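You operate a simulated robot arm through the tools that you are given. There is no shell and no other tool. Be economical: measure what you need, move in short steps, check, and stop when the job is done.

The job below is to be done with a simulated two-armed robot. You get a single attempt, and the scene is never put back.

Task
Take the blue cloth from the packing table and lay it out flat on the top of the side table.

It is judged by the outcome, as a careful person would: the job done as asked, and still so three seconds after it is handed in. It fails if anything else is knocked over, pushed out of place, dropped, spilled or broken. Flat cloth is picked up by pressing the open fingertips on it (5 to 10 N) and closing them slowly along it; thin cloth reads only 2 to 8 mm in the jaws.

Robot
Two 7-joint arms with two-finger parallel grippers on one trunk, on a base that drives. Base frame: it is fixed to the floor where the robot stands at the start and does not move with it; the origin is under the middle of the robot, x ahead of it, y to its left, z up. Readings come in cm, rad, newtons and seconds.
The left shoulder is at the start at [7, 16.3, 107], the right one opposite. Places, roughly: top of the side table [-150, 20, 90]. Payload 3.43 kg a hand.
The TCP of each hand is the grasp point between the finger pads, 3.4 cm short of the fingertips. In the tool frame z runs along the fingers and y along their closing line. Largest opening 12.8 cm; finger width 2.4, thickness 1.2; the body of the gripper, 4.8 by 13 cm, starts 9.6 cm behind the TCP.
Orientation is that of the tool frame in the base frame, as a unit quaternion [x, y, z, w]. With the fingers straight down and closing along the base's y, the tool's x points along the base's -x, its y along +y and its z along -z.

Tools
- The arms move only by the tool step_arm. It takes "left_commands", "right_commands" or both (then of equal length, played together; a hand with none holds still); each is a list of rows, each a list of 7 numbers: the shift along the base's x, y, z in cm, then the turn, a rotation vector about the base's x, y, z in rad, then the gripper command, from -1 (fully open) to 1 (shut), values between in proportion. In form: [[tx, ty, tz, wx, wy, wz, fingers], ...]. A call has 1 to 10 rows; each row shifts and turns the commanded pose from where the row before left it. Each row takes 0.2 s and may step no farther than 5 cm and 0.15 rad from the row before; otherwise, or with a gripper value out of range, the whole call is refused. Where a pose cannot be reached the arm comes as near as it can. A force on the tool above 40 N (or 10 N above the force at the start of the call, whichever is more), or a blocked arm, ends the call early, and 0.2 s more pass. The fingers move at their own pace (about 15.3 cm/s each) and stop on an object; they squeeze with about 37 N. The grip force told is the motor's: it shows also when the fingers shut on nothing. Time passes only in rows, and 0.2 s behind the last, so rows that do not move let the fingers close. It gives the time, the measured TCP pose, the force on the tool (base axes), the opening and the grip force at its end, in the units of the frame above (readings bear some noise).
- Cameras (640 x 400 px; columns grow to the right, rows downward): "scene" is now at [13.57, -0, 129.38]; the picture's right is [-0.00, -1.00, 0.00], its down [-0.62, 0.00, -0.78] and it looks along [0.78, -0.00, -0.62] (base axes); focal length 259 px, centre (320, 200). "left" rides on the left gripper at [7.6, 1.1, -16] in its tool frame; the picture's right is [-0.15, 0.99, 0.00], its down [-0.88, -0.13, -0.46] and it looks along [-0.45, -0.07, 0.89] (tool axes); focal length 234 px, centre (320, 200). "right" rides on the right gripper at [7.6, -1.1, -16] in its tool frame; the picture's right is [0.15, 0.99, 0.00], its down [-0.88, 0.13, -0.46] and it looks along [-0.45, 0.07, 0.89] (tool axes); focal length 234 px, centre (320, 200).
- grab_frame(camera): a new picture of that camera. No time passes.
- move_column(by): slides the trunk up (or, below 0, down) by that many cm; the arms and the scene camera ride with it, the base frame stays. It gives what a move gives, with no picture.
- base_move(legs): drives the robot by 1 to 6 legs, each [ahead, left, turn to the left] in cm, cm and rad, along the robot's own axes; the way and the turn of a leg run together, so that a leg with both is an arc; at most 150 cm and 3.142 rad a leg. The arms and the cameras ride along, it lands a little off, and it stops where it bumps. It gives what a move gives.
- turn_head(pan, tilt): turns the head with the scene camera to pan (to the left, within 1.501 rad either way) and tilt (down, from -0.506 to 1.204), counted from straight ahead of the robot. It gives what a move gives.
- locate(camera, pixels): for up to 12 pixels [column, row] of the newest picture of that camera ("zoom" is the newest enlarged one), the place [x, y, z] in the base frame of the surface seen there, good to about 0.2 cm. No time passes.
- zoom(camera, box): a new picture of the part [left, top, right, bottom] of that camera's present view, enlarged. No time passes.
- finish_job(): hands the job in; it is judged then, once.

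Keep the steps short. Do not move on a guess: measure, check each grasp and each placing, and mend mistakes. In all there are 80 turns and 70 pictures (those below and enlarged ones count). Leave the grippers open and the arms clear of the work at the hand-in unless told otherwise, and finish with a single line.

The tools are called after ">>>" as a command line: name --argument value ..., lists and objects as JSON in quotes. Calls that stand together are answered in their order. step_arm: Moves the arms, as the interface text tells. Its arguments: {"type":"object","properties":{"left_commands":{"type":"array","items":{"type":"array","items":{"type":"number"}}},"right_commands":{"type":"array","items":{"type":"array","items":{"type":"number"}}}},"required":[]} The other tools are called the same way: move_column (by) slides the trunk up or down; base_move (legs) drives the base; turn_head (pan, tilt) turns the head that bears the scene camera; grab_frame (camera) takes a picture; locate (camera, pixels) gives the place of the surface under pixels of a picture; zoom (camera, box) takes an enlarged picture of a part of a camera's view; finish_job () hands the job in.

At the start:

```text
time: 0.0
left_tool_pos: [69.09, 23.17, 102.02]
left_tcp_rot: [-0.001, 1.0, 0.0, -0.001]
left_wrist_force: [-0.3, 0.3, -0.2]
left_gripper_width: 12.8
left_gripper_force: 0.0
right_tool_pos: [59.68, -24.01, 107.19]
right_tcp_rot: [0.0, 1.0, 0.001, 0.0]
right_wrist_force: [-0.2, 0.2, 0.7]
right_gripper_width: 12.8
right_gripper_force: 0.1
trunk travel left (down, up): [-55.0, 39.0]
robot x, y, heading: [-0.52, 0.14, 0.0]
head pan, tilt: [0.0, 0.674]
```

scene: 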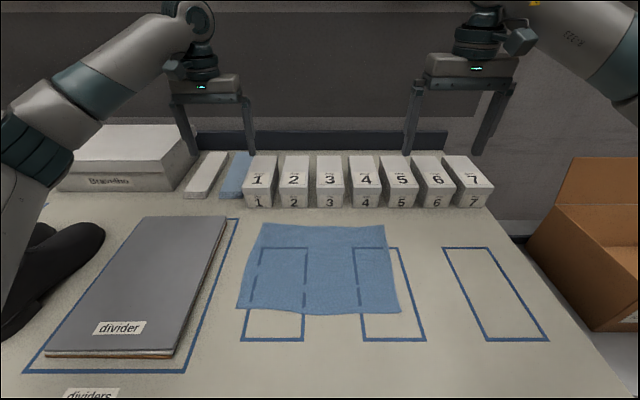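
right: 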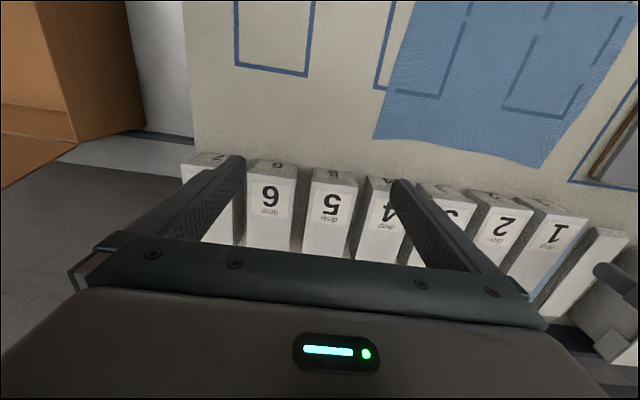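
left: 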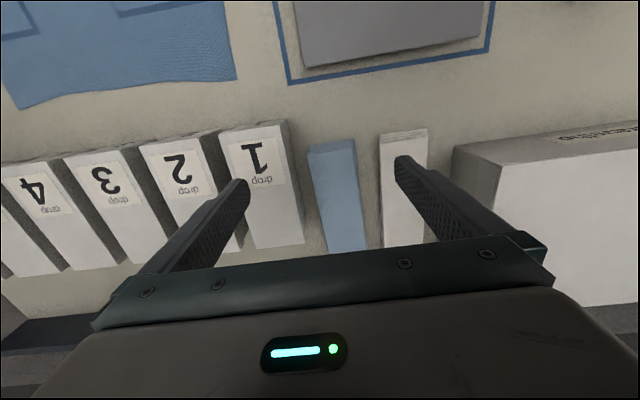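

The cloth lies in the middle of the table, with corners near (260,224), (384,225), (401,313) and (238,308). I'll measure those and the objects around it.

>>> locate --camera "scene" --pixels '[[262, 226], [383, 227], [398, 311], [240, 306], [320, 268], [245, 165], [262, 160], [260, 205], [480, 205], [220, 222], [175, 350], [300, 350]]'

>>> turn_head --pan 1.5 --tilt 0.5

>>> grab_frame --camera "scene"

```text
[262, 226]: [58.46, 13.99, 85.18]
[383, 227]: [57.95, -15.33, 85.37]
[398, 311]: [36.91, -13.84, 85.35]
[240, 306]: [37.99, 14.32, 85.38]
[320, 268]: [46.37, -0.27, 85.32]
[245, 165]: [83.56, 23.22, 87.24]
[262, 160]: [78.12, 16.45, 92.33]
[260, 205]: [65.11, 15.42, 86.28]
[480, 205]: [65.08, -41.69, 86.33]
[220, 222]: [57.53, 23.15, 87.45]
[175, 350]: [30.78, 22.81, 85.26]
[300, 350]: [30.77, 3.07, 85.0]
```

```text
time: 1.6
left_tool_pos: [69.18, 23.05, 101.91]
left_tcp_rot: [0.0, 1.0, 0.0, 0.0]
left_wrist_force: [-0.1, 0.2, -0.5]
left_gripper_width: 12.81
left_gripper_force: 0.0
right_tool_pos: [59.76, -23.98, 107.12]
right_tcp_rot: [0.0, 1.0, 0.0, 0.0]
right_wrist_force: [-0.4, 0.3, 0.3]
right_gripper_width: 12.82
right_gripper_force: 0.1
trunk travel left (down, up): [-55.0, 39.0]
robot x, y, heading: [0.29, -0.11, -0.001]
head pan, tilt: [1.499, 0.499]
```

```text
66 pictures are left
```

scene: 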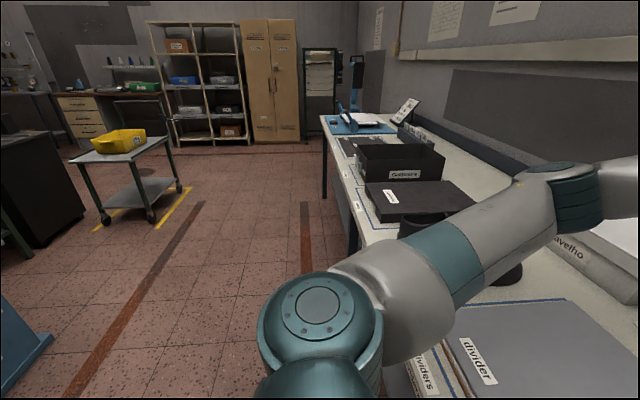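

The cloth is about 29 by 21 cm. Locate puts the table at z≈85, but the text says 80.1, so I'll find the surface by feel. I plan to hold the two far corners with one hand each. First I'll face the head forward again and bring both hands above the corners with the jaws about 3 cm open.

>>> turn_head --pan 0 --tilt 0.674

>>> step_arm --left_commands '[[-2.5, -2.3, 0, 0, 0, 0, 0], [-2.5, -2.3, 0, 0, 0, 0, 0.53], [-2.5, -2.3, 0, 0, 0, 0, 0.53], [-2.5, -2.3, 0, 0, 0, 0, 0.53], [-2.5, -2.3, 0, 0, 0, 0, 0.53], [0, 0, -2.5, 0, 0, 0, 0.53], [0, 0, -2.5, 0, 0, 0, 0.53], [0, 0, 0, 0, 0, 0, 0.53]]' --right_commands '[[-0.6, 2.2, 0, 0, 0, 0, 0], [-0.6, 2.2, 0, 0, 0, 0, 0.53], [-0.6, 2.2, 0, 0, 0, 0, 0.53], [-0.6, 2.2, -3, 0, 0, 0, 0.53], [-0.6, 2.2, -3, 0, 0, 0, 0.53], [0, 0, -2, 0, 0, 0, 0.53], [0, 0, -2, 0, 0, 0, 0.53], [0, 0, 0, 0, 0, 0, 0.53]]'

>>> grab_frame --camera "scene"

>>> grab_frame --camera "left"

>>> grab_frame --camera "right"

```text
time: 3.2
left_tool_pos: [69.17, 22.99, 101.94]
left_tcp_rot: [0.0, 1.0, 0.0, -0.001]
left_wrist_force: [-0.1, -0.8, 0.0]
left_gripper_width: 12.8
left_gripper_force: 0.1
right_tool_pos: [59.65, -24.09, 107.29]
right_tcp_rot: [0.0, 1.0, 0.001, 0.0]
right_wrist_force: [0.1, 0.8, 0.0]
right_gripper_width: 12.78
right_gripper_force: 0.1
trunk travel left (down, up): [-55.0, 39.0]
robot x, y, heading: [-0.01, 0.15, 0.001]
head pan, tilt: [0.0, 0.674]
```

```text
time: 5.0
left_tool_pos: [56.31, 11.6, 97.05]
left_tcp_rot: [-0.001, 1.0, 0.001, 0.0]
left_wrist_force: [-0.6, -0.3, -0.5]
left_gripper_width: 2.99
left_gripper_force: 0.1
right_tool_pos: [56.69, -13.05, 97.45]
right_tcp_rot: [0.0, 1.0, -0.001, 0.0]
right_wrist_force: [0.3, 0.5, -0.6]
right_gripper_width: 3.03
right_gripper_force: 0.1
trunk travel left (down, up): [-55.0, 39.0]
robot x, y, heading: [-0.13, -0.37, -0.001]
head pan, tilt: [0.0, 0.674]
```

```text
65 pictures are left
```

scene: 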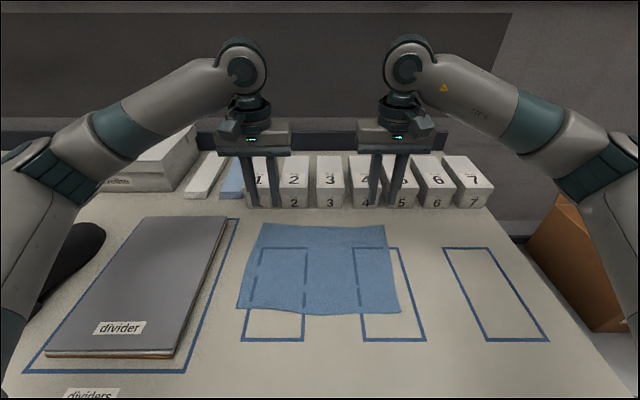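

```text
64 pictures are left
```

left: 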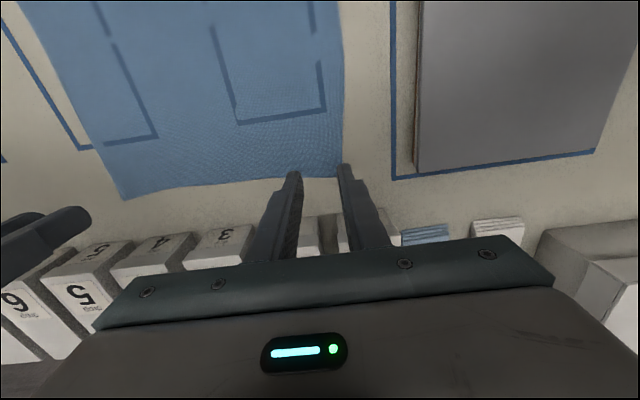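

```text
63 pictures are left
```

right: 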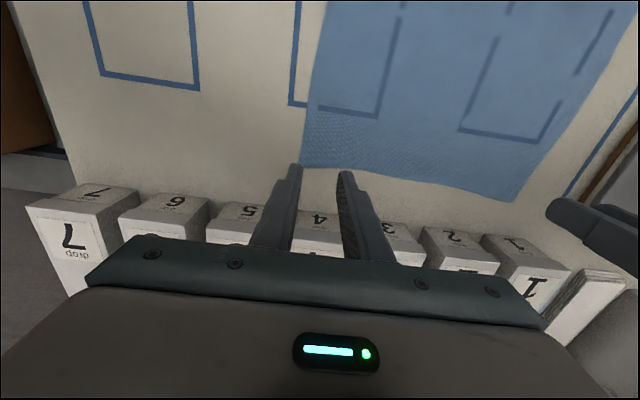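

Both hands are above the far corners. I'll check the corner positions from the wrist cameras to see whether z = 85 holds.

>>> locate --camera "left" --pixels '[[339, 174], [325, 174], [130, 195], [230, 180], [380, 190], [320, 120]]'

>>> locate --camera "right" --pixels '[[304, 160], [320, 165], [515, 198], [400, 172], [250, 160], [400, 100]]'

>>> locate --camera "scene" --pixels '[[262, 226], [383, 227], [398, 311], [240, 306], [430, 280], [275, 205]]'

```text
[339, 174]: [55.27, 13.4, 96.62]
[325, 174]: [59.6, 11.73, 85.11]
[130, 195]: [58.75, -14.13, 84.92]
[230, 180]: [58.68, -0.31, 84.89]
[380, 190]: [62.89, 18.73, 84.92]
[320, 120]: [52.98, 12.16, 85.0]
```

```text
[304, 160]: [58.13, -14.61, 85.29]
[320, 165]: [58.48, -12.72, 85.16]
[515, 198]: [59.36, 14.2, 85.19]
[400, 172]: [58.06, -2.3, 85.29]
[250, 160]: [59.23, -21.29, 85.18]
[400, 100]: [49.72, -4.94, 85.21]
```

```text
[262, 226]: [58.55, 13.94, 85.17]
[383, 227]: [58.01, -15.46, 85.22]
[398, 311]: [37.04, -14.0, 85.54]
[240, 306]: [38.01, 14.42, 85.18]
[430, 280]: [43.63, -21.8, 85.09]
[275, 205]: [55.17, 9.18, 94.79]
```

All cameras agree that the surface is at z≈85.1, so contact should come at TCP z≈88.5. I'll descend to just above it.

>>> step_arm --left_commands '[[0.5, 0, -2.5, 0, 0, 0, 0.53], [0.4, 0, -2.5, 0, 0, 0, 0.53], [0, 0, -2.3, 0, 0, 0, 0.53], [0, 0, -0.3, 0, 0, 0, 0.53], [0, 0, 0, 0, 0, 0, 0.53]]' --right_commands '[[0.2, 0, -2.7, 0, 0, 0, 0.53], [0.1, 0, -2.7, 0, 0, 0, 0.53], [0, 0, -2.3, 0, 0, 0, 0.53], [0, 0, -0.3, 0, 0, 0, 0.53], [0, 0, 0, 0, 0, 0, 0.53]]'

>>> zoom --camera "scene" --box '[220, 180, 420, 305]'

```text
time: 6.2
left_tool_pos: [57.73, 11.44, 89.42]
left_tcp_rot: [0.0, 1.0, -0.001, 0.0]
left_wrist_force: [-0.2, 0.5, -0.2]
left_gripper_width: 3.01
left_gripper_force: 0.0
right_tool_pos: [57.07, -12.99, 89.29]
right_tcp_rot: [0.0, 1.0, 0.0, -0.001]
right_wrist_force: [0.1, 0.2, -0.4]
right_gripper_width: 3.03
right_gripper_force: 0.1
trunk travel left (down, up): [-55.0, 39.0]
robot x, y, heading: [0.03, -0.09, 0.005]
head pan, tilt: [0.0, 0.674]
```

```text
3.20 times, centred on (320, 242) of scene
```

zoom: 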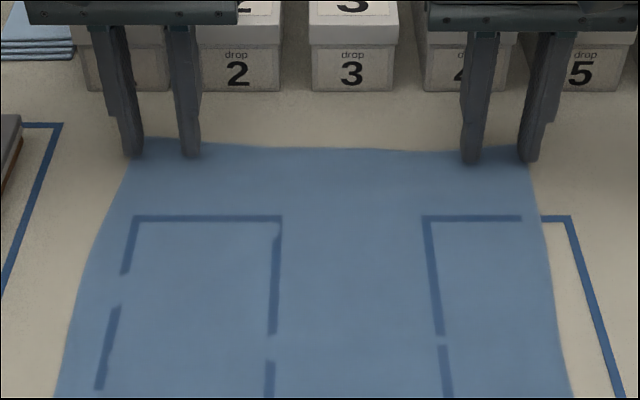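

The tips are about on the corners, with the outer fingers right at the side edges. I'll shift both hands 0.8 cm inward and a little nearer, then press down in small steps while reading the force.

>>> step_arm --left_commands '[[-0.6, -0.8, 0, 0, 0, 0, 0.53], [0, 0, -0.4, 0, 0, 0, 0.53], [0, 0, -0.3, 0, 0, 0, 0.53], [0, 0, -0.2, 0, 0, 0, 0.53], [0, 0, 0, 0, 0, 0, 0.53]]' --right_commands '[[-0.3, 0.8, 0, 0, 0, 0, 0.53], [0, 0, -0.4, 0, 0, 0, 0.53], [0, 0, -0.3, 0, 0, 0, 0.53], [0, 0, -0.2, 0, 0, 0, 0.53], [0, 0, 0, 0, 0, 0, 0.53]]'

```text
time: 7.4
left_tool_pos: [56.75, 10.79, 88.52]
left_tcp_rot: [0.0, 1.0, 0.0, 0.001]
left_wrist_force: [-0.2, 0.1, 1.7]
left_gripper_width: 3.0
left_gripper_force: 0.1
right_tool_pos: [56.7, -12.14, 88.51]
right_tcp_rot: [0.001, 1.0, 0.001, 0.002]
right_wrist_force: [3.2, 0.1, 16.6]
right_gripper_width: 3.02
right_gripper_force: 0.0
trunk travel left (down, up): [-55.0, 39.0]
robot x, y, heading: [0.03, -0.06, -0.001]
head pan, tilt: [0.0, 0.674]
```

The left hand reads 1.7 N and the right 16.6 N. I'll raise the right slightly and lower the left slightly.

>>> step_arm --left_commands '[[0, 0, -0.08, 0, 0, 0, 0.53], [0, 0, 0, 0, 0, 0, 0.53]]' --right_commands '[[0, 0, 0.1, 0, 0, 0, 0.53], [0, 0, 0, 0, 0, 0, 0.53]]'

```text
time: 8.0
left_tool_pos: [56.79, 10.76, 88.47]
left_tcp_rot: [-0.001, 1.0, 0.0, 0.001]
left_wrist_force: [0.5, 1.8, 12.7]
left_gripper_width: 2.99
left_gripper_force: 0.1
right_tool_pos: [56.64, -12.32, 88.55]
right_tcp_rot: [0.0, 1.0, 0.0, 0.001]
right_wrist_force: [2.0, 0.3, 10.0]
right_gripper_width: 3.02
right_gripper_force: 0.1
trunk travel left (down, up): [-55.0, 39.0]
robot x, y, heading: [0.09, -0.29, -0.0]
head pan, tilt: [0.0, 0.674]
```

Now the left reads 12.7 N and the right 10 N. I'll ease each a touch and close slowly along the cloth.

>>> step_arm --left_commands '[[0, 0, 0.03, 0, 0, 0, 0.55], [0, 0, 0, 0, 0, 0, 0.6], [0, 0, 0, 0, 0, 0, 0.66], [0, 0, 0, 0, 0, 0, 0.72], [0, 0, 0, 0, 0, 0, 0.78], [0, 0, 0, 0, 0, 0, 0.84], [0, 0, 0, 0, 0, 0, 0.9], [0, 0, 0, 0, 0, 0, 0.96], [0, 0, 0, 0, 0, 0, 1], [0, 0, 0, 0, 0, 0, 1]]' --right_commands '[[0, 0, 0.02, 0, 0, 0, 0.55], [0, 0, 0, 0, 0, 0, 0.6], [0, 0, 0, 0, 0, 0, 0.66], [0, 0, 0, 0, 0, 0, 0.72], [0, 0, 0, 0, 0, 0, 0.78], [0, 0, 0, 0, 0, 0, 0.84], [0, 0, 0, 0, 0, 0, 0.9], [0, 0, 0, 0, 0, 0, 0.96], [0, 0, 0, 0, 0, 0, 1], [0, 0, 0, 0, 0, 0, 1]]'

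>>> zoom --camera "scene" --box '[220, 180, 420, 305]'

```text
time: 10.2
left_tool_pos: [56.82, 10.67, 88.58]
left_tcp_rot: [0.0, 1.0, 0.0, 0.0]
left_wrist_force: [-0.7, -4.6, 14.3]
left_gripper_width: 0.16
left_gripper_force: 36.4
right_tool_pos: [56.68, -12.22, 88.55]
right_tcp_rot: [0.0, 1.0, 0.0, 0.001]
right_wrist_force: [0.5, 3.8, 9.6]
right_gripper_width: 0.03
right_gripper_force: 33.0
trunk travel left (down, up): [-55.0, 39.0]
robot x, y, heading: [0.21, 0.12, 0.001]
head pan, tilt: [0.0, 0.674]
```

```text
3.20 times, centred on (320, 242) of scene
```

zoom: 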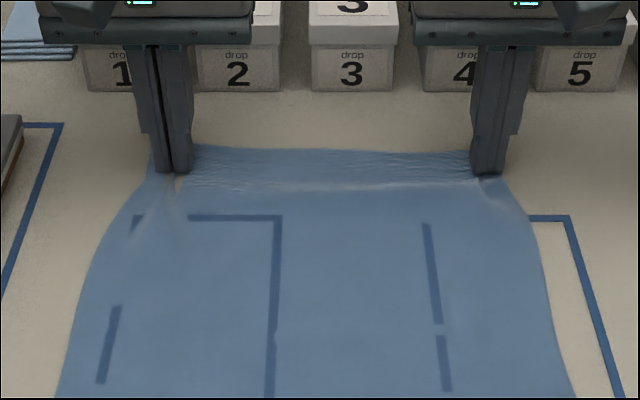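

The cloth has wrinkled toward both jaws. The left reads 1.6 mm and the right 0.3 mm, so the right may have slipped. I'll lift 3 cm and check.

>>> step_arm --left_commands '[[0, 0, 1, 0, 0, 0, 1], [0, 0, 1, 0, 0, 0, 1], [0, 0, 1, 0, 0, 0, 1], [0, 0, 0, 0, 0, 0, 1]]' --right_commands '[[0, 0, 1, 0, 0, 0, 1], [0, 0, 1, 0, 0, 0, 1], [0, 0, 1, 0, 0, 0, 1], [0, 0, 0, 0, 0, 0, 1]]'

>>> zoom --camera "scene" --box '[220, 180, 420, 305]'

```text
time: 11.2
left_tool_pos: [56.87, 10.7, 91.47]
left_tcp_rot: [0.0, 1.0, 0.001, 0.0]
left_wrist_force: [0.6, 0.6, 0.1]
left_gripper_width: 0.17
left_gripper_force: 36.1
right_tool_pos: [56.58, -12.27, 91.38]
right_tcp_rot: [0.001, 1.0, 0.0, -0.001]
right_wrist_force: [-0.4, 0.0, -0.1]
right_gripper_width: 0.01
right_gripper_force: 32.6
trunk travel left (down, up): [-55.0, 39.0]
robot x, y, heading: [0.06, -0.09, 0.004]
head pan, tilt: [0.0, 0.674]
```

```text
3.20 times, centred on (320, 242) of scene
```

zoom: 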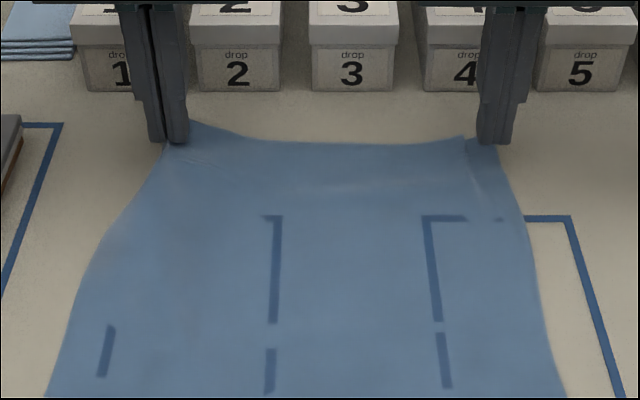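

The left holds its corner. The right slipped and left a small wrinkle at (480,150) in the zoom. I'll open the right, lower the left back a bit and look at the right corner.

>>> step_arm --left_commands '[[0, 0, -1, 0, 0, 0, 1], [0, 0, -1, 0, 0, 0, 1], [0, 0, 0, 0, 0, 0, 1]]' --right_commands '[[0, 0, 0.5, 0, 0, 0, 0.5], [0, 0, 0.5, 0, 0, 0, 0.45], [0, 0, 0, 0, 0, 0, 0.45]]'

>>> zoom --camera "scene" --box '[300, 180, 420, 255]'

>>> locate --camera "zoom" --pixels '[[360, 245], [420, 245], [470, 250], [500, 250], [410, 270], [440, 290]]'

```text
time: 12.0
left_tool_pos: [56.68, 10.68, 89.51]
left_tcp_rot: [-0.001, 1.0, 0.001, 0.0]
left_wrist_force: [-0.2, -0.3, 0.8]
left_gripper_width: 0.17
left_gripper_force: 36.5
right_tool_pos: [56.48, -12.31, 92.43]
right_tcp_rot: [-0.001, 1.0, 0.001, 0.0]
right_wrist_force: [0.1, 0.1, 0.0]
right_gripper_width: 3.52
right_gripper_force: 0.1
trunk travel left (down, up): [-55.0, 39.0]
robot x, y, heading: [0.24, -0.04, -0.001]
head pan, tilt: [0.0, 0.674]
```

```text
5.33 times, centred on (360, 218) of scene
```

zoom: 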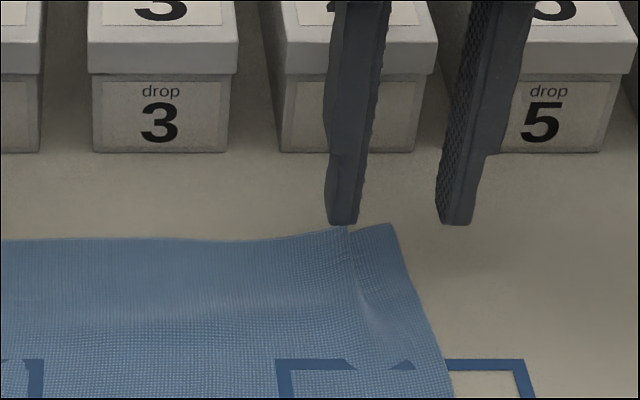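

```text
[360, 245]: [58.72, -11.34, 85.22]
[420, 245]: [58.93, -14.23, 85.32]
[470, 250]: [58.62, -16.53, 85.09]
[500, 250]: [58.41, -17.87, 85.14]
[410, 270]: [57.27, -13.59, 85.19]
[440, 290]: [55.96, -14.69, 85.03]
```

The corner is now at about (60, -13). I'll put the right hand at (57.6, -10.6) and lower to contact.

>>> step_arm --right_commands '[[1.1, 1.7, 0, 0, 0, 0, 0.45], [0, 0, -2, 0, 0, 0, 0.45], [0, 0, -1.5, 0, 0, 0, 0.45], [0, 0, -0.35, 0, 0, 0, 0.45], [0, 0, 0, 0, 0, 0, 0.45]]'

>>> zoom --camera "scene" --box '[300, 180, 420, 255]'

```text
time: 13.2
left_tool_pos: [56.82, 10.66, 89.41]
left_tcp_rot: [0.0, 1.0, 0.0, 0.0]
left_wrist_force: [0.1, 0.0, 0.2]
left_gripper_width: 0.18
left_gripper_force: 36.6
right_tool_pos: [57.71, -10.5, 88.6]
right_tcp_rot: [0.0, 1.0, -0.001, 0.0]
right_wrist_force: [-0.7, -0.3, 0.5]
right_gripper_width: 3.51
right_gripper_force: 0.0
trunk travel left (down, up): [-55.0, 39.0]
robot x, y, heading: [0.22, -0.04, -0.006]
head pan, tilt: [0.0, 0.674]
```

```text
5.33 times, centred on (360, 218) of scene
```

zoom: 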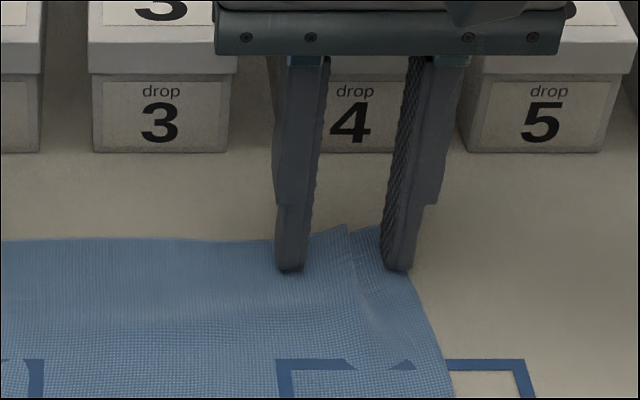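

The fingers straddle the wrinkle with both on the cloth. I'll shift 0.3 cm inward and press.

>>> step_arm --right_commands '[[0, 0.3, 0, 0, 0, 0, 0.45], [0, 0, -0.12, 0, 0, 0, 0.45], [0, 0, -0.05, 0, 0, 0, 0.45], [0, 0, 0, 0, 0, 0, 0.45]]'

```text
time: 14.2
left_tool_pos: [56.88, 10.75, 89.47]
left_tcp_rot: [0.001, 1.0, 0.0, 0.0]
left_wrist_force: [-0.2, -0.1, -0.2]
left_gripper_width: 0.16
left_gripper_force: 36.0
right_tool_pos: [57.82, -10.19, 88.5]
right_tcp_rot: [0.0, 1.0, 0.0, 0.0]
right_wrist_force: [0.7, -0.3, 5.7]
right_gripper_width: 3.54
right_gripper_force: 0.0
trunk travel left (down, up): [-55.0, 39.0]
robot x, y, heading: [-0.16, -0.3, 0.001]
head pan, tilt: [0.0, 0.674]
```

The force is 5.7 N. I'll add a hair more and close slowly.

>>> step_arm --right_commands '[[0, 0, -0.04, 0, 0, 0, 0.48], [0, 0, 0, 0, 0, 0, 0.54], [0, 0, 0, 0, 0, 0, 0.6], [0, 0, 0, 0, 0, 0, 0.66], [0, 0, 0, 0, 0, 0, 0.72], [0, 0, 0, 0, 0, 0, 0.78], [0, 0, 0, 0, 0, 0, 0.85], [0, 0, 0, 0, 0, 0, 0.92], [0, 0, 0, 0, 0, 0, 1], [0, 0, 0, 0, 0, 0, 1]]'

>>> zoom --camera "scene" --box '[300, 180, 420, 255]'

```text
time: 16.4
left_tool_pos: [56.83, 10.79, 89.51]
left_tcp_rot: [0.0, 1.0, 0.0, 0.0]
left_wrist_force: [0.0, -4.4, -0.5]
left_gripper_width: 0.18
left_gripper_force: 36.4
right_tool_pos: [57.66, -10.09, 88.5]
right_tcp_rot: [0.0, 1.0, 0.0, 0.0]
right_wrist_force: [0.0, 5.2, 13.6]
right_gripper_width: 0.19
right_gripper_force: 36.6
trunk travel left (down, up): [-55.0, 39.0]
robot x, y, heading: [0.25, -0.09, -0.001]
head pan, tilt: [0.0, 0.674]
```

```text
5.33 times, centred on (360, 218) of scene
```

zoom: 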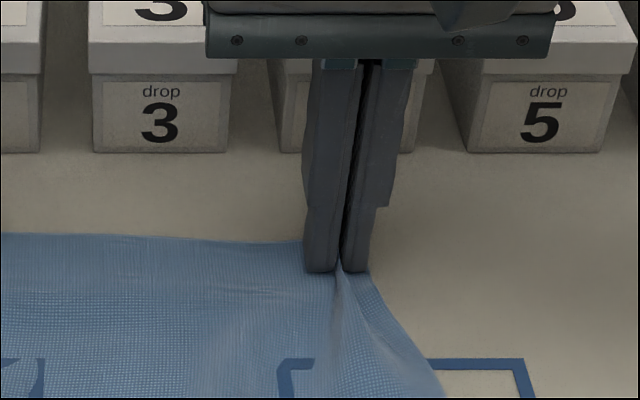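

The right jaws now read 1.9 mm at 36.6 N and the wrinkle is gripped, with about 5 N of pull between the hands. I'll ease the hands slightly together and lift 8 cm.

>>> step_arm --left_commands '[[0, -0.3, 0, 0, 0, 0, 1], [0, 0, 1, 0, 0, 0, 1], [0, 0, 1.5, 0, 0, 0, 1], [0, 0, 1.5, 0, 0, 0, 1], [0, 0, 1.5, 0, 0, 0, 1], [0, 0, 1.5, 0, 0, 0, 1], [0, 0, 0, 0, 0, 0, 1]]' --right_commands '[[0, 0.2, 0.5, 0, 0, 0, 1], [0, 0, 1.5, 0, 0, 0, 1], [0, 0, 1.5, 0, 0, 0, 1], [0, 0, 1.5, 0, 0, 0, 1], [0, 0, 1.5, 0, 0, 0, 1], [0, 0, 1.5, 0, 0, 0, 1], [0, 0, 0, 0, 0, 0, 1]]'

>>> grab_frame --camera "scene"

```text
time: 18.0
left_tool_pos: [56.92, 10.53, 96.5]
left_tcp_rot: [-0.001, 1.0, 0.0, -0.001]
left_wrist_force: [-0.1, -0.5, -0.3]
left_gripper_width: 0.21
left_gripper_force: 36.2
right_tool_pos: [57.8, -10.14, 96.41]
right_tcp_rot: [0.0, 1.0, 0.001, -0.001]
right_wrist_force: [0.1, -0.1, -0.8]
right_gripper_width: 0.19
right_gripper_force: 36.6
trunk travel left (down, up): [-55.0, 39.0]
robot x, y, heading: [0.26, 0.41, 0.002]
head pan, tilt: [0.0, 0.674]
```

```text
56 pictures are left
```

scene: 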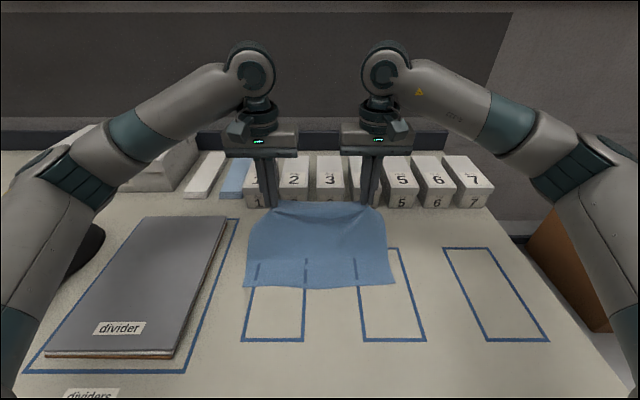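

Both hands hold the cloth. I'll raise the column 25 cm so it hangs clear of the table.

>>> move_column --by 25

>>> grab_frame --camera "scene"

```text
time: 20.6
left_tool_pos: [57.01, 10.49, 121.47]
left_tcp_rot: [0.0, 1.0, 0.0, 0.0]
left_wrist_force: [-0.2, 0.3, -0.3]
left_gripper_width: 0.15
left_gripper_force: 37.6
right_tool_pos: [57.75, -10.02, 121.34]
right_tcp_rot: [0.001, 1.0, 0.0, 0.0]
right_wrist_force: [0.0, -0.4, -0.8]
right_gripper_width: 0.21
right_gripper_force: 36.6
trunk travel left (down, up): [-80.0, 14.0]
robot x, y, heading: [-0.22, -0.06, -0.004]
head pan, tilt: [0.0, 0.674]
```

```text
55 pictures are left
```

scene: 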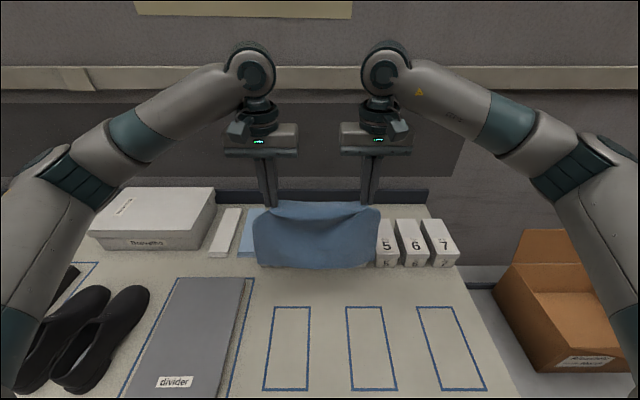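

The cloth hangs free. Before driving I'll look to both sides.

>>> turn_head --pan 1.5 --tilt 0.6

>>> grab_frame --camera "scene"

>>> turn_head --pan -1.5 --tilt 0.6

>>> grab_frame --camera "scene"

```text
time: 22.2
left_tool_pos: [57.05, 10.46, 121.41]
left_tcp_rot: [0.0, 1.0, 0.0, 0.0]
left_wrist_force: [-0.1, 0.2, -0.4]
left_gripper_width: 0.19
left_gripper_force: 36.2
right_tool_pos: [57.97, -10.09, 121.33]
right_tcp_rot: [0.0, 1.0, 0.0, 0.0]
right_wrist_force: [-0.6, -0.1, -1.1]
right_gripper_width: 0.21
right_gripper_force: 36.8
trunk travel left (down, up): [-80.0, 14.0]
robot x, y, heading: [-0.19, 0.0, 0.004]
head pan, tilt: [1.499, 0.6]
```

```text
54 pictures are left
```

scene: 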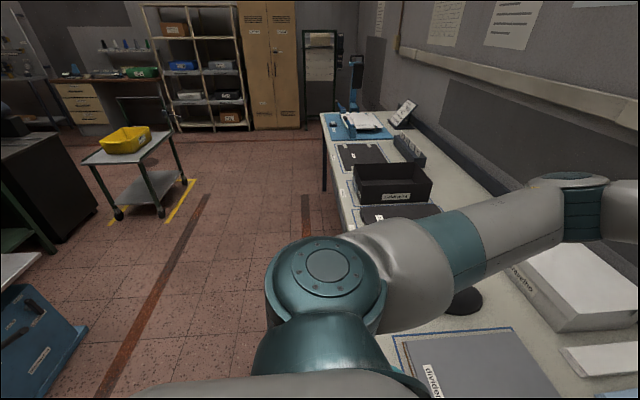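

```text
time: 24.8
left_tool_pos: [56.98, 10.55, 121.36]
left_tcp_rot: [0.0, 1.0, 0.001, 0.0]
left_wrist_force: [0.7, -0.6, -0.9]
left_gripper_width: 0.16
left_gripper_force: 36.4
right_tool_pos: [57.77, -10.03, 121.4]
right_tcp_rot: [0.0, 1.0, 0.0, 0.0]
right_wrist_force: [-0.5, 0.9, 0.1]
right_gripper_width: 0.2
right_gripper_force: 36.9
trunk travel left (down, up): [-80.0, 14.0]
robot x, y, heading: [0.09, -0.25, 0.001]
head pan, tilt: [-1.499, 0.6]
```

```text
53 pictures are left
```

scene: 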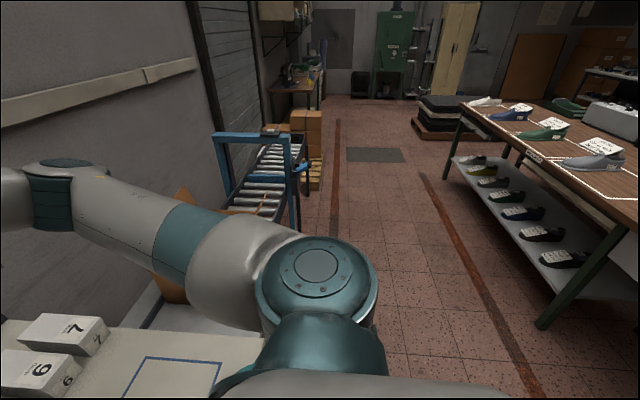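

A white top shows at the left edge of the left view, and there's a shoe table on the right. I'll locate the shoe table's near edges, then look left again and locate the objects there.

>>> locate --camera "scene" --pixels '[[520, 145], [635, 200], [545, 325], [462, 105], [630, 280], [610, 160]]'

>>> turn_head --pan 1.5 --tilt 0.6

>>> grab_frame --camera "scene"

>>> locate --camera "scene" --pixels '[[10, 265], [35, 257], [5, 285], [30, 300], [75, 330], [40, 380], [10, 390], [50, 245], [95, 205], [20, 180], [118, 215]]'

```text
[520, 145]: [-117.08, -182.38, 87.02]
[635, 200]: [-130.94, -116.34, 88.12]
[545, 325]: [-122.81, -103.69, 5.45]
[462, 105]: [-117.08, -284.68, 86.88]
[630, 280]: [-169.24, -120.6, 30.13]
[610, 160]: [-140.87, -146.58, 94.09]
```

```text
time: 27.4
left_tool_pos: [56.98, 10.47, 121.34]
left_tcp_rot: [0.0, 1.0, 0.001, 0.0]
left_wrist_force: [0.9, -0.6, -0.2]
left_gripper_width: 0.17
left_gripper_force: 36.4
right_tool_pos: [57.86, -10.15, 121.25]
right_tcp_rot: [0.001, 1.0, 0.0, 0.0]
right_wrist_force: [0.0, 0.3, -0.6]
right_gripper_width: 0.22
right_gripper_force: 36.2
trunk travel left (down, up): [-80.0, 14.0]
robot x, y, heading: [0.27, -0.11, 0.005]
head pan, tilt: [1.499, 0.6]
```

```text
52 pictures are left
```

scene: 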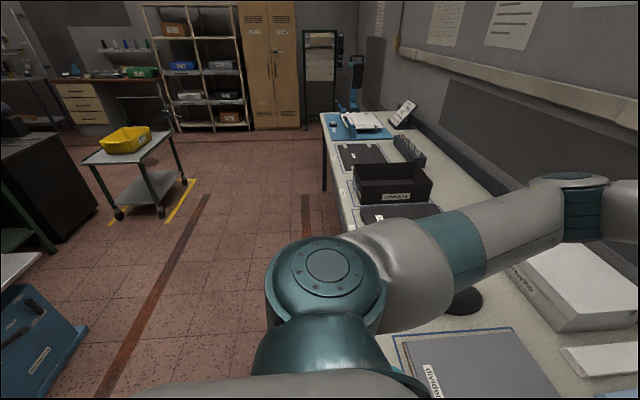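

```text
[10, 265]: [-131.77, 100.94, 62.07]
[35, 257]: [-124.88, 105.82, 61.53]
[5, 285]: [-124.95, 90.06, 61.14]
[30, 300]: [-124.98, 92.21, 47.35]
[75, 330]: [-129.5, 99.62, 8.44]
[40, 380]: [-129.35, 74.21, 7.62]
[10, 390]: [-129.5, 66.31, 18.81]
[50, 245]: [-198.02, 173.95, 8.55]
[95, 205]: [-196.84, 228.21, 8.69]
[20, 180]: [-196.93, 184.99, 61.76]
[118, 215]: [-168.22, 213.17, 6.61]
```

There's free floor from the packing table to x≈-125. I'll back up 40 cm, turn left half a turn in two legs, then look.

>>> base_move --legs '[[-40, 0, 0], [0, 0, 1.57]]'

>>> turn_head --pan 1.0 --tilt 0.6

>>> grab_frame --camera "scene"

```text
time: 33.7
left_tool_pos: [-51.27, 56.89, 121.37]
left_tcp_rot: [0.709, -0.705, 0.0, 0.0]
left_wrist_force: [0.2, 0.4, 0.0]
left_gripper_width: 0.16
left_gripper_force: 35.6
right_tool_pos: [-30.73, 57.77, 121.3]
right_tcp_rot: [0.708, -0.706, 0.0, 0.0]
right_wrist_force: [-0.2, -0.3, -0.4]
right_gripper_width: 0.21
right_gripper_force: 36.8
trunk travel left (down, up): [-80.0, 14.0]
robot x, y, heading: [-40.66, 0.12, 1.571]
head pan, tilt: [1.499, 0.6]
```

```text
time: 34.7
left_tool_pos: [-51.25, 56.79, 121.47]
left_tcp_rot: [0.709, -0.706, 0.0, 0.0]
left_wrist_force: [-0.6, -0.3, -0.3]
left_gripper_width: 0.18
left_gripper_force: 36.3
right_tool_pos: [-30.7, 57.9, 121.44]
right_tcp_rot: [0.709, -0.705, 0.0, -0.001]
right_wrist_force: [-0.8, 0.2, -0.5]
right_gripper_width: 0.19
right_gripper_force: 36.7
trunk travel left (down, up): [-80.0, 14.0]
robot x, y, heading: [-40.49, 0.04, 1.577]
head pan, tilt: [1.0, 0.6]
```

```text
51 pictures are left
```

scene: 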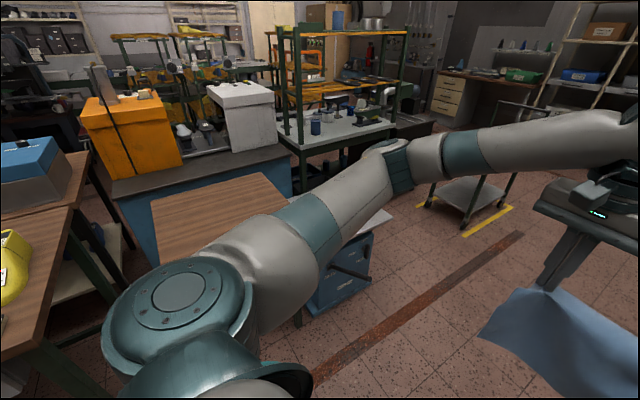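

A wooden-topped table at about (220,215) in the view is likely the side table. I'll measure it before turning on.

>>> locate --camera "scene" --pixels '[[155, 202], [268, 175], [288, 205], [220, 215], [160, 258], [60, 220], [50, 300], [295, 318], [375, 220], [200, 190]]'

>>> base_move --legs '[[0, 0, 1.57]]'

>>> turn_head --pan 0 --tilt 0.6

>>> grab_frame --camera "scene"

```text
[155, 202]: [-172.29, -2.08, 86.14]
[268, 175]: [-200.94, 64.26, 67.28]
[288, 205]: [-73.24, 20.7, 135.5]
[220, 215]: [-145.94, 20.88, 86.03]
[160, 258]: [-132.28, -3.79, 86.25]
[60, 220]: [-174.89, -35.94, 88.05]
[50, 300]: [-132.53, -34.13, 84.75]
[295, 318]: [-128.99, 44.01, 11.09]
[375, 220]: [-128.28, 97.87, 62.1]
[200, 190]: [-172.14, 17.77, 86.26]
```

```text
time: 38.9
left_tool_pos: [-97.47, -10.67, 121.46]
left_tcp_rot: [1.0, 0.002, 0.0, 0.0]
left_wrist_force: [0.1, -0.1, 0.3]
left_gripper_width: 0.17
left_gripper_force: 36.2
right_tool_pos: [-98.36, 9.92, 121.4]
right_tcp_rot: [1.0, 0.002, 0.0, 0.0]
right_wrist_force: [-1.3, 0.5, 0.5]
right_gripper_width: 0.23
right_gripper_force: 36.9
trunk travel left (down, up): [-80.0, 14.0]
robot x, y, heading: [-40.41, 0.23, -3.139]
head pan, tilt: [1.0, 0.6]
```

```text
time: 40.1
left_tool_pos: [-97.37, -10.76, 121.43]
left_tcp_rot: [1.0, 0.002, 0.0, -0.001]
left_wrist_force: [0.3, 0.5, 0.8]
left_gripper_width: 0.14
left_gripper_force: 36.8
right_tool_pos: [-98.37, 9.92, 121.46]
right_tcp_rot: [1.0, 0.002, 0.001, 0.0]
right_wrist_force: [-0.6, -0.6, 0.5]
right_gripper_width: 0.22
right_gripper_force: 36.1
trunk travel left (down, up): [-80.0, 14.0]
robot x, y, heading: [-40.27, -0.38, -3.137]
head pan, tilt: [0.0, 0.6]
```

```text
50 pictures are left
```

scene: 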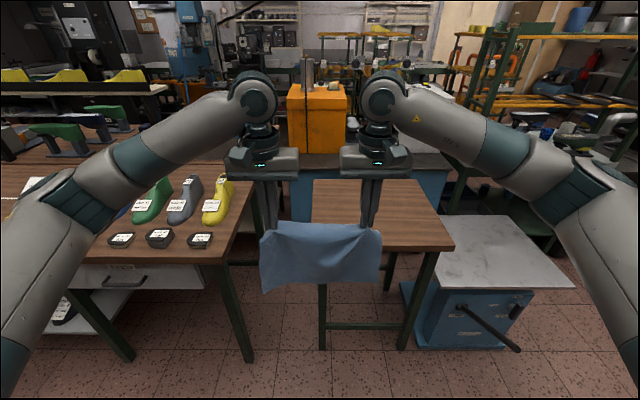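

The side table's wooden top is ahead of me, slightly right. I'll measure its corners, the neighbouring bench and the cloth.

>>> locate --camera "scene" --pixels '[[317, 183], [418, 183], [448, 243], [385, 245], [316, 215], [235, 170], [210, 258], [265, 285], [320, 285], [378, 278], [262, 235], [380, 235]]'

```text
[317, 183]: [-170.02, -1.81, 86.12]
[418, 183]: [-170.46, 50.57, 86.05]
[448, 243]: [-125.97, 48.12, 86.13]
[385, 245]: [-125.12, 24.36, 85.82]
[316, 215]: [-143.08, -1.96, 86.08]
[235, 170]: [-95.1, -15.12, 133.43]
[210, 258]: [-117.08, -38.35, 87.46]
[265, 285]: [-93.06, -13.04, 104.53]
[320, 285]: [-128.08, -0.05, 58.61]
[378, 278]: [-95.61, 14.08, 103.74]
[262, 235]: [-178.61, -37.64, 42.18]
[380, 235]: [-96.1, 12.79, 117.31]
```

The table top spans x -172 to -124 and y -3 to 50, at z≈86.1. Its centre is about (-148, 23.5). I'll drive 24 cm right, then 44 cm ahead, which brings the hanging cloth over it. The cloth bottom is at z≈103, well clear.

>>> base_move --legs '[[0, -24, 0], [44, 0, 0]]'

>>> grab_frame --camera "scene"

>>> locate --camera "scene" --pixels '[[265, 285], [320, 285], [378, 278], [265, 220], [320, 220], [378, 220]]'

```text
time: 44.2
left_tool_pos: [-140.95, 12.74, 121.56]
left_tcp_rot: [1.0, 0.005, 0.0, 0.0]
left_wrist_force: [0.5, -0.8, -0.4]
left_gripper_width: 0.18
left_gripper_force: 36.2
right_tool_pos: [-142.0, 33.16, 121.39]
right_tcp_rot: [1.0, 0.004, -0.001, 0.0]
right_wrist_force: [-0.6, -0.1, 0.1]
right_gripper_width: 0.21
right_gripper_force: 36.7
trunk travel left (down, up): [-80.0, 14.0]
robot x, y, heading: [-84.43, 23.49, -3.131]
head pan, tilt: [0.0, 0.6]
```

```text
49 pictures are left
```

scene: 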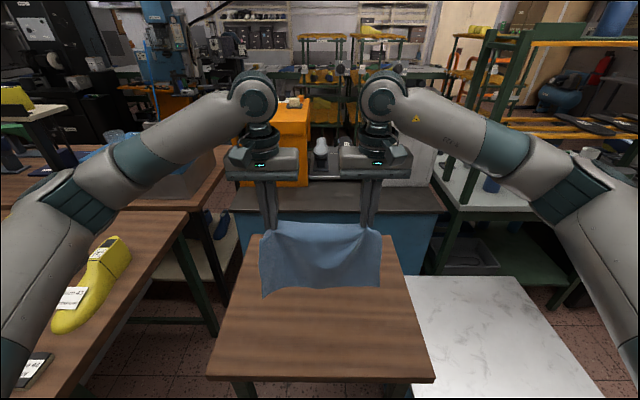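

```text
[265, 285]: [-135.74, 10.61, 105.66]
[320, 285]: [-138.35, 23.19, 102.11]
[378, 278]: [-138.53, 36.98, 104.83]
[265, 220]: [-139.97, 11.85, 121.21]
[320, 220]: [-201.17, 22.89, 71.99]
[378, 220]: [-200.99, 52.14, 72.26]
```

The cloth hangs centred over the table, with its bottom edge at z≈102 and x≈-138. I'll lower the column 15 cm so the bottom just comes down to the top.

>>> move_column --by -15

>>> grab_frame --camera "scene"

>>> locate --camera "scene" --pixels '[[265, 288], [320, 285], [378, 278]]'

```text
time: 45.9
left_tool_pos: [-141.03, 12.69, 106.54]
left_tcp_rot: [1.0, 0.005, 0.0, 0.0]
left_wrist_force: [-0.7, 0.3, -0.3]
left_gripper_width: 0.18
left_gripper_force: 37.0
right_tool_pos: [-142.22, 33.28, 106.45]
right_tcp_rot: [1.0, 0.005, 0.0, 0.0]
right_wrist_force: [-0.1, -0.7, -0.5]
right_gripper_width: 0.17
right_gripper_force: 36.6
trunk travel left (down, up): [-65.0, 29.0]
robot x, y, heading: [-84.32, 23.75, -3.129]
head pan, tilt: [0.0, 0.6]
```

```text
48 pictures are left
```

scene: 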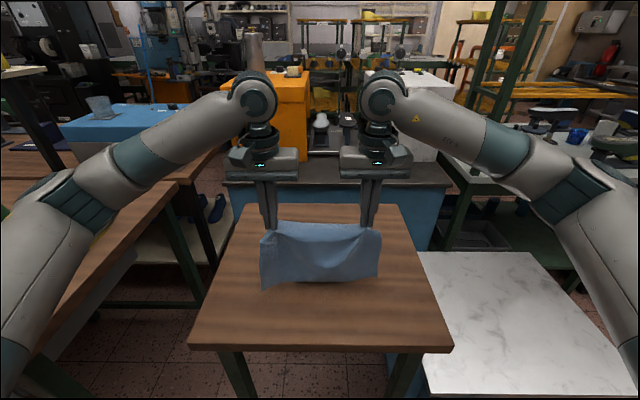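

```text
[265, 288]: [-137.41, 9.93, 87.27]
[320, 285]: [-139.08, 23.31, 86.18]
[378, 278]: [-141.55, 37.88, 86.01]
```

The bottom edge is just touching at x≈-138. I'll sweep both hands away from the robot and down along an arc, so the cloth lies down toward the robot.

>>> step_arm --left_commands '[[-2.5, 0, -0.5, 0, 0, 0, 1], [-2.8, 0, -1.3, 0, 0, 0, 1], [-2.6, 0, -1.8, 0, 0, 0, 1], [-2.2, 0, -2.2, 0, 0, 0, 1], [-1.8, 0, -2.6, 0, 0, 0, 1], [-1.3, 0, -2.8, 0, 0, 0, 1], [0, 0, 0, 0, 0, 0, 1]]' --right_commands '[[-2.3, 0, -0.5, 0, 0, 0, 1], [-2.6, 0, -1.3, 0, 0, 0, 1], [-2.4, 0, -1.8, 0, 0, 0, 1], [-2.1, 0, -2.2, 0, 0, 0, 1], [-1.7, 0, -2.6, 0, 0, 0, 1], [-1.3, 0, -2.8, 0, 0, 0, 1], [0, 0, 0, 0, 0, 0, 1]]'

>>> grab_frame --camera "scene"

```text
time: 47.5
left_tool_pos: [-154.37, 12.49, 95.24]
left_tcp_rot: [1.0, 0.004, -0.001, 0.0]
left_wrist_force: [1.2, 3.2, 0.1]
left_gripper_width: 0.17
left_gripper_force: 36.4
right_tool_pos: [-154.45, 33.3, 95.14]
right_tcp_rot: [1.0, 0.004, -0.001, 0.0]
right_wrist_force: [-0.7, -3.1, 0.3]
right_gripper_width: 0.19
right_gripper_force: 36.6
trunk travel left (down, up): [-65.0, 29.0]
robot x, y, heading: [-83.9, 23.55, -3.131]
head pan, tilt: [0.0, 0.6]
```

```text
47 pictures are left
```

scene: 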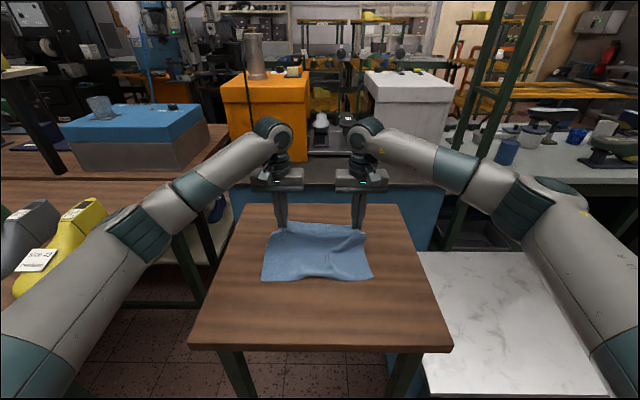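

It's laying out well. I'll keep going down to just above the top (TCP ≈ 89.9), drawing back a little more.

>>> step_arm --left_commands '[[-1.0, 0, -2.0, 0, 0, 0, 1], [-0.7, 0, -2.0, 0, 0, 0, 1], [-0.5, 0, -1.3, 0, 0, 0, 1], [-0.5, 0, 0, 0, 0, 0, 1], [-0.5, 0, 0, 0, 0, 0, 1], [0, 0, 0, 0, 0, 0, 1]]' --right_commands '[[-1.0, 0, -2.0, 0, 0, 0, 1], [-0.7, 0, -2.0, 0, 0, 0, 1], [-0.5, 0, -1.2, 0, 0, 0, 1], [-0.5, 0, 0, 0, 0, 0, 1], [-0.5, 0, 0, 0, 0, 0, 1], [0, 0, 0, 0, 0, 0, 1]]'

>>> zoom --camera "scene" --box '[200, 180, 440, 330]'

```text
time: 48.9
left_tool_pos: [-157.59, 12.61, 89.95]
left_tcp_rot: [1.0, 0.005, 0.0, 0.0]
left_wrist_force: [0.5, 1.8, -0.5]
left_gripper_width: 0.19
left_gripper_force: 36.7
right_tool_pos: [-157.86, 33.2, 89.98]
right_tcp_rot: [1.0, 0.006, 0.001, 0.0]
right_wrist_force: [0.2, -1.1, -0.2]
right_gripper_width: 0.19
right_gripper_force: 36.7
trunk travel left (down, up): [-65.0, 29.0]
robot x, y, heading: [-84.4, 23.63, -3.13]
head pan, tilt: [0.0, 0.6]
```

```text
2.67 times, centred on (320, 255) of scene
```

zoom: 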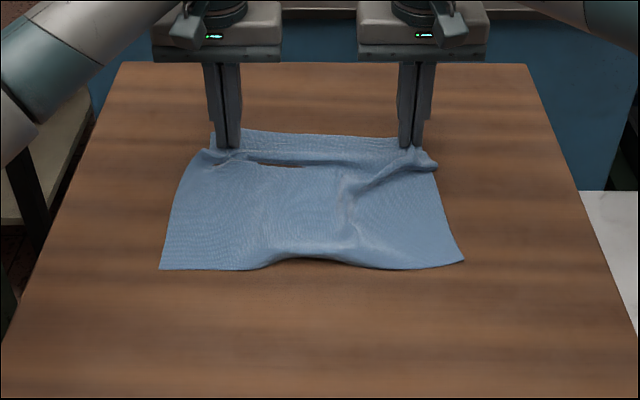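

There are wrinkles near the grips and a wave in the near edge. I'll pull 3 cm farther from the robot to draw it taut, while spreading the hands slightly.

>>> step_arm --left_commands '[[-0.7, 0, 0, 0, 0, 0, 1], [-0.7, 0, 0, 0, 0, 0, 1], [-0.7, 0, 0, 0, 0, 0, 1], [-0.7, 0, 0, 0, 0, 0, 1], [-0.5, 0, 0, 0, 0, 0, 1], [0, 0, 0, 0, 0, 0, 1]]' --right_commands '[[-0.7, 0, 0, 0, 0, 0, 1], [-0.7, 0, 0, 0, 0, 0, 1], [-0.7, 0, 0, 0, 0, 0, 1], [-0.7, 0, 0, 0, 0, 0, 1], [-0.5, 0, 0, 0, 0, 0, 1], [0, 0, 0, 0, 0, 0, 1]]'

>>> zoom --camera "scene" --box '[200, 180, 440, 330]'

```text
time: 50.3
left_tool_pos: [-160.89, 12.69, 89.96]
left_tcp_rot: [1.0, 0.004, 0.0, 0.001]
left_wrist_force: [-0.7, 0.5, 0.3]
left_gripper_width: 0.16
left_gripper_force: 36.5
right_tool_pos: [-161.19, 33.31, 89.95]
right_tcp_rot: [1.0, 0.004, 0.0, 0.0]
right_wrist_force: [0.6, -1.1, 0.2]
right_gripper_width: 0.2
right_gripper_force: 36.9
trunk travel left (down, up): [-65.0, 29.0]
robot x, y, heading: [-84.17, 23.68, -3.134]
head pan, tilt: [0.0, 0.6]
```

```text
2.67 times, centred on (320, 255) of scene
```

zoom: 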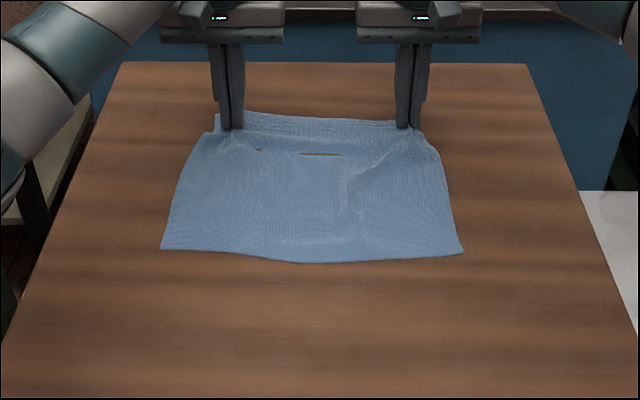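

It lies nearly flat now. I'll lower the tips to a light press and open slowly, so the fingers push the gathered cloth back out.

>>> step_arm --left_commands '[[0, 0, -0.3, 0, 0, 0, 1], [0, 0, -0.1, 0, 0, 0, 1], [0, 0, 0, 0, 0, 0, 0.95], [0, 0, 0, 0, 0, 0, 0.88], [0, 0, 0, 0, 0, 0, 0.8], [0, 0, 0, 0, 0, 0, 0.7], [0, 0, 0, 0, 0, 0, 0.6], [0, 0, 0, 0, 0, 0, 0.5], [0, 0, 0, 0, 0, 0, 0.5]]' --right_commands '[[0, 0, -0.3, 0, 0, 0, 1], [0, 0, -0.1, 0, 0, 0, 1], [0, 0, 0, 0, 0, 0, 0.95], [0, 0, 0, 0, 0, 0, 0.88], [0, 0, 0, 0, 0, 0, 0.8], [0, 0, 0, 0, 0, 0, 0.7], [0, 0, 0, 0, 0, 0, 0.6], [0, 0, 0, 0, 0, 0, 0.5], [0, 0, 0, 0, 0, 0, 0.5]]'

>>> zoom --camera "scene" --box '[200, 180, 440, 330]'

```text
time: 52.3
left_tool_pos: [-160.79, 12.54, 89.52]
left_tcp_rot: [1.0, 0.004, 0.0, 0.0]
left_wrist_force: [-0.5, -0.3, 1.4]
left_gripper_width: 3.19
left_gripper_force: 0.1
right_tool_pos: [-160.98, 33.37, 89.59]
right_tcp_rot: [1.0, 0.005, 0.0, 0.0]
right_wrist_force: [0.2, -0.3, -0.1]
right_gripper_width: 3.2
right_gripper_force: 0.1
trunk travel left (down, up): [-65.0, 29.0]
robot x, y, heading: [-84.52, 23.76, -3.131]
head pan, tilt: [0.0, 0.6]
```

```text
2.67 times, centred on (320, 255) of scene
```

zoom: 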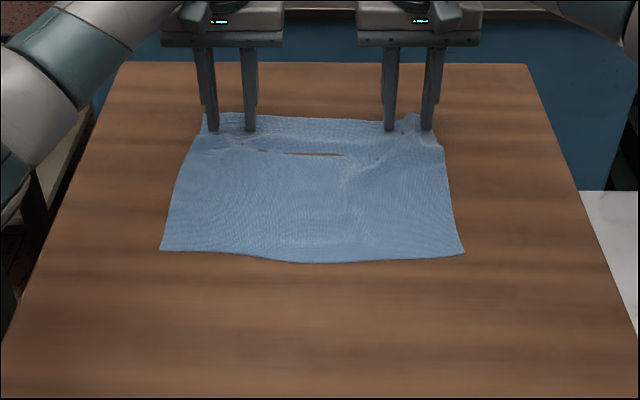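

Both released. I'll lift straight up 8 cm and look at what remains.

>>> step_arm --left_commands '[[0, 0, 0.5, 0, 0, 0, 0.5], [0, 0, 1.5, 0, 0, 0, 0.5], [0, 0, 2, 0, 0, 0, 0.5], [0, 0, 2, 0, 0, 0, 0.5], [0, 0, 2, 0, 0, 0, 0.5], [0, 0, 0, 0, 0, 0, 0.5]]' --right_commands '[[0, 0, 0.5, 0, 0, 0, 0.5], [0, 0, 1.5, 0, 0, 0, 0.5], [0, 0, 2, 0, 0, 0, 0.5], [0, 0, 2, 0, 0, 0, 0.5], [0, 0, 2, 0, 0, 0, 0.5], [0, 0, 0, 0, 0, 0, 0.5]]'

>>> zoom --camera "scene" --box '[240, 200, 400, 300]'

>>> locate --camera "zoom" --pixels '[[195, 130], [220, 160], [300, 150], [440, 130], [450, 160], [480, 180], [400, 150], [320, 200], [400, 230], [150, 300], [540, 310], [320, 320]]'

```text
time: 53.7
left_tool_pos: [-160.82, 12.61, 97.71]
left_tcp_rot: [1.0, 0.004, 0.002, -0.001]
left_wrist_force: [0.0, 0.9, 0.1]
left_gripper_width: 3.19
left_gripper_force: 0.0
right_tool_pos: [-161.16, 33.21, 97.42]
right_tcp_rot: [1.0, 0.005, 0.0, 0.0]
right_wrist_force: [-0.7, -0.1, 0.0]
right_gripper_width: 3.21
right_gripper_force: 0.0
trunk travel left (down, up): [-65.0, 29.0]
robot x, y, heading: [-84.37, 23.48, -3.127]
head pan, tilt: [0.0, 0.6]
```

```text
4.00 times, centred on (320, 250) of scene
```

zoom: 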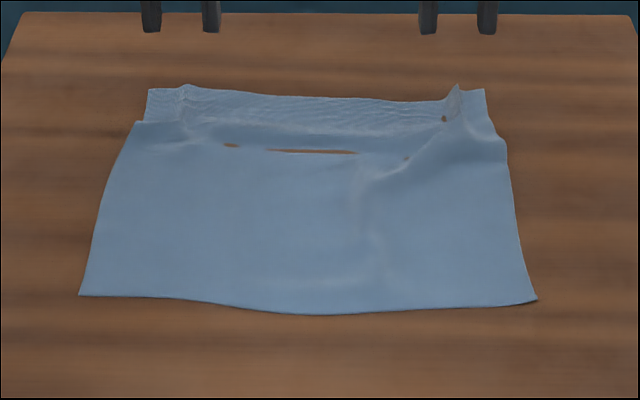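

```text
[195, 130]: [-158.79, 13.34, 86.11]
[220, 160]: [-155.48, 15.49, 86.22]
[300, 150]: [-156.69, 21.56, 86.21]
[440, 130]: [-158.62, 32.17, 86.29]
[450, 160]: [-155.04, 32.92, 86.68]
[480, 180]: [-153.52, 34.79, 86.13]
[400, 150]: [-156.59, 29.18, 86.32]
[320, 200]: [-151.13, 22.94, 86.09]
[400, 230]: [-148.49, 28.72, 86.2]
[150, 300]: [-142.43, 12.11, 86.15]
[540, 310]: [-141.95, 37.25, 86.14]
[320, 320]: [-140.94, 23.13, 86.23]
```

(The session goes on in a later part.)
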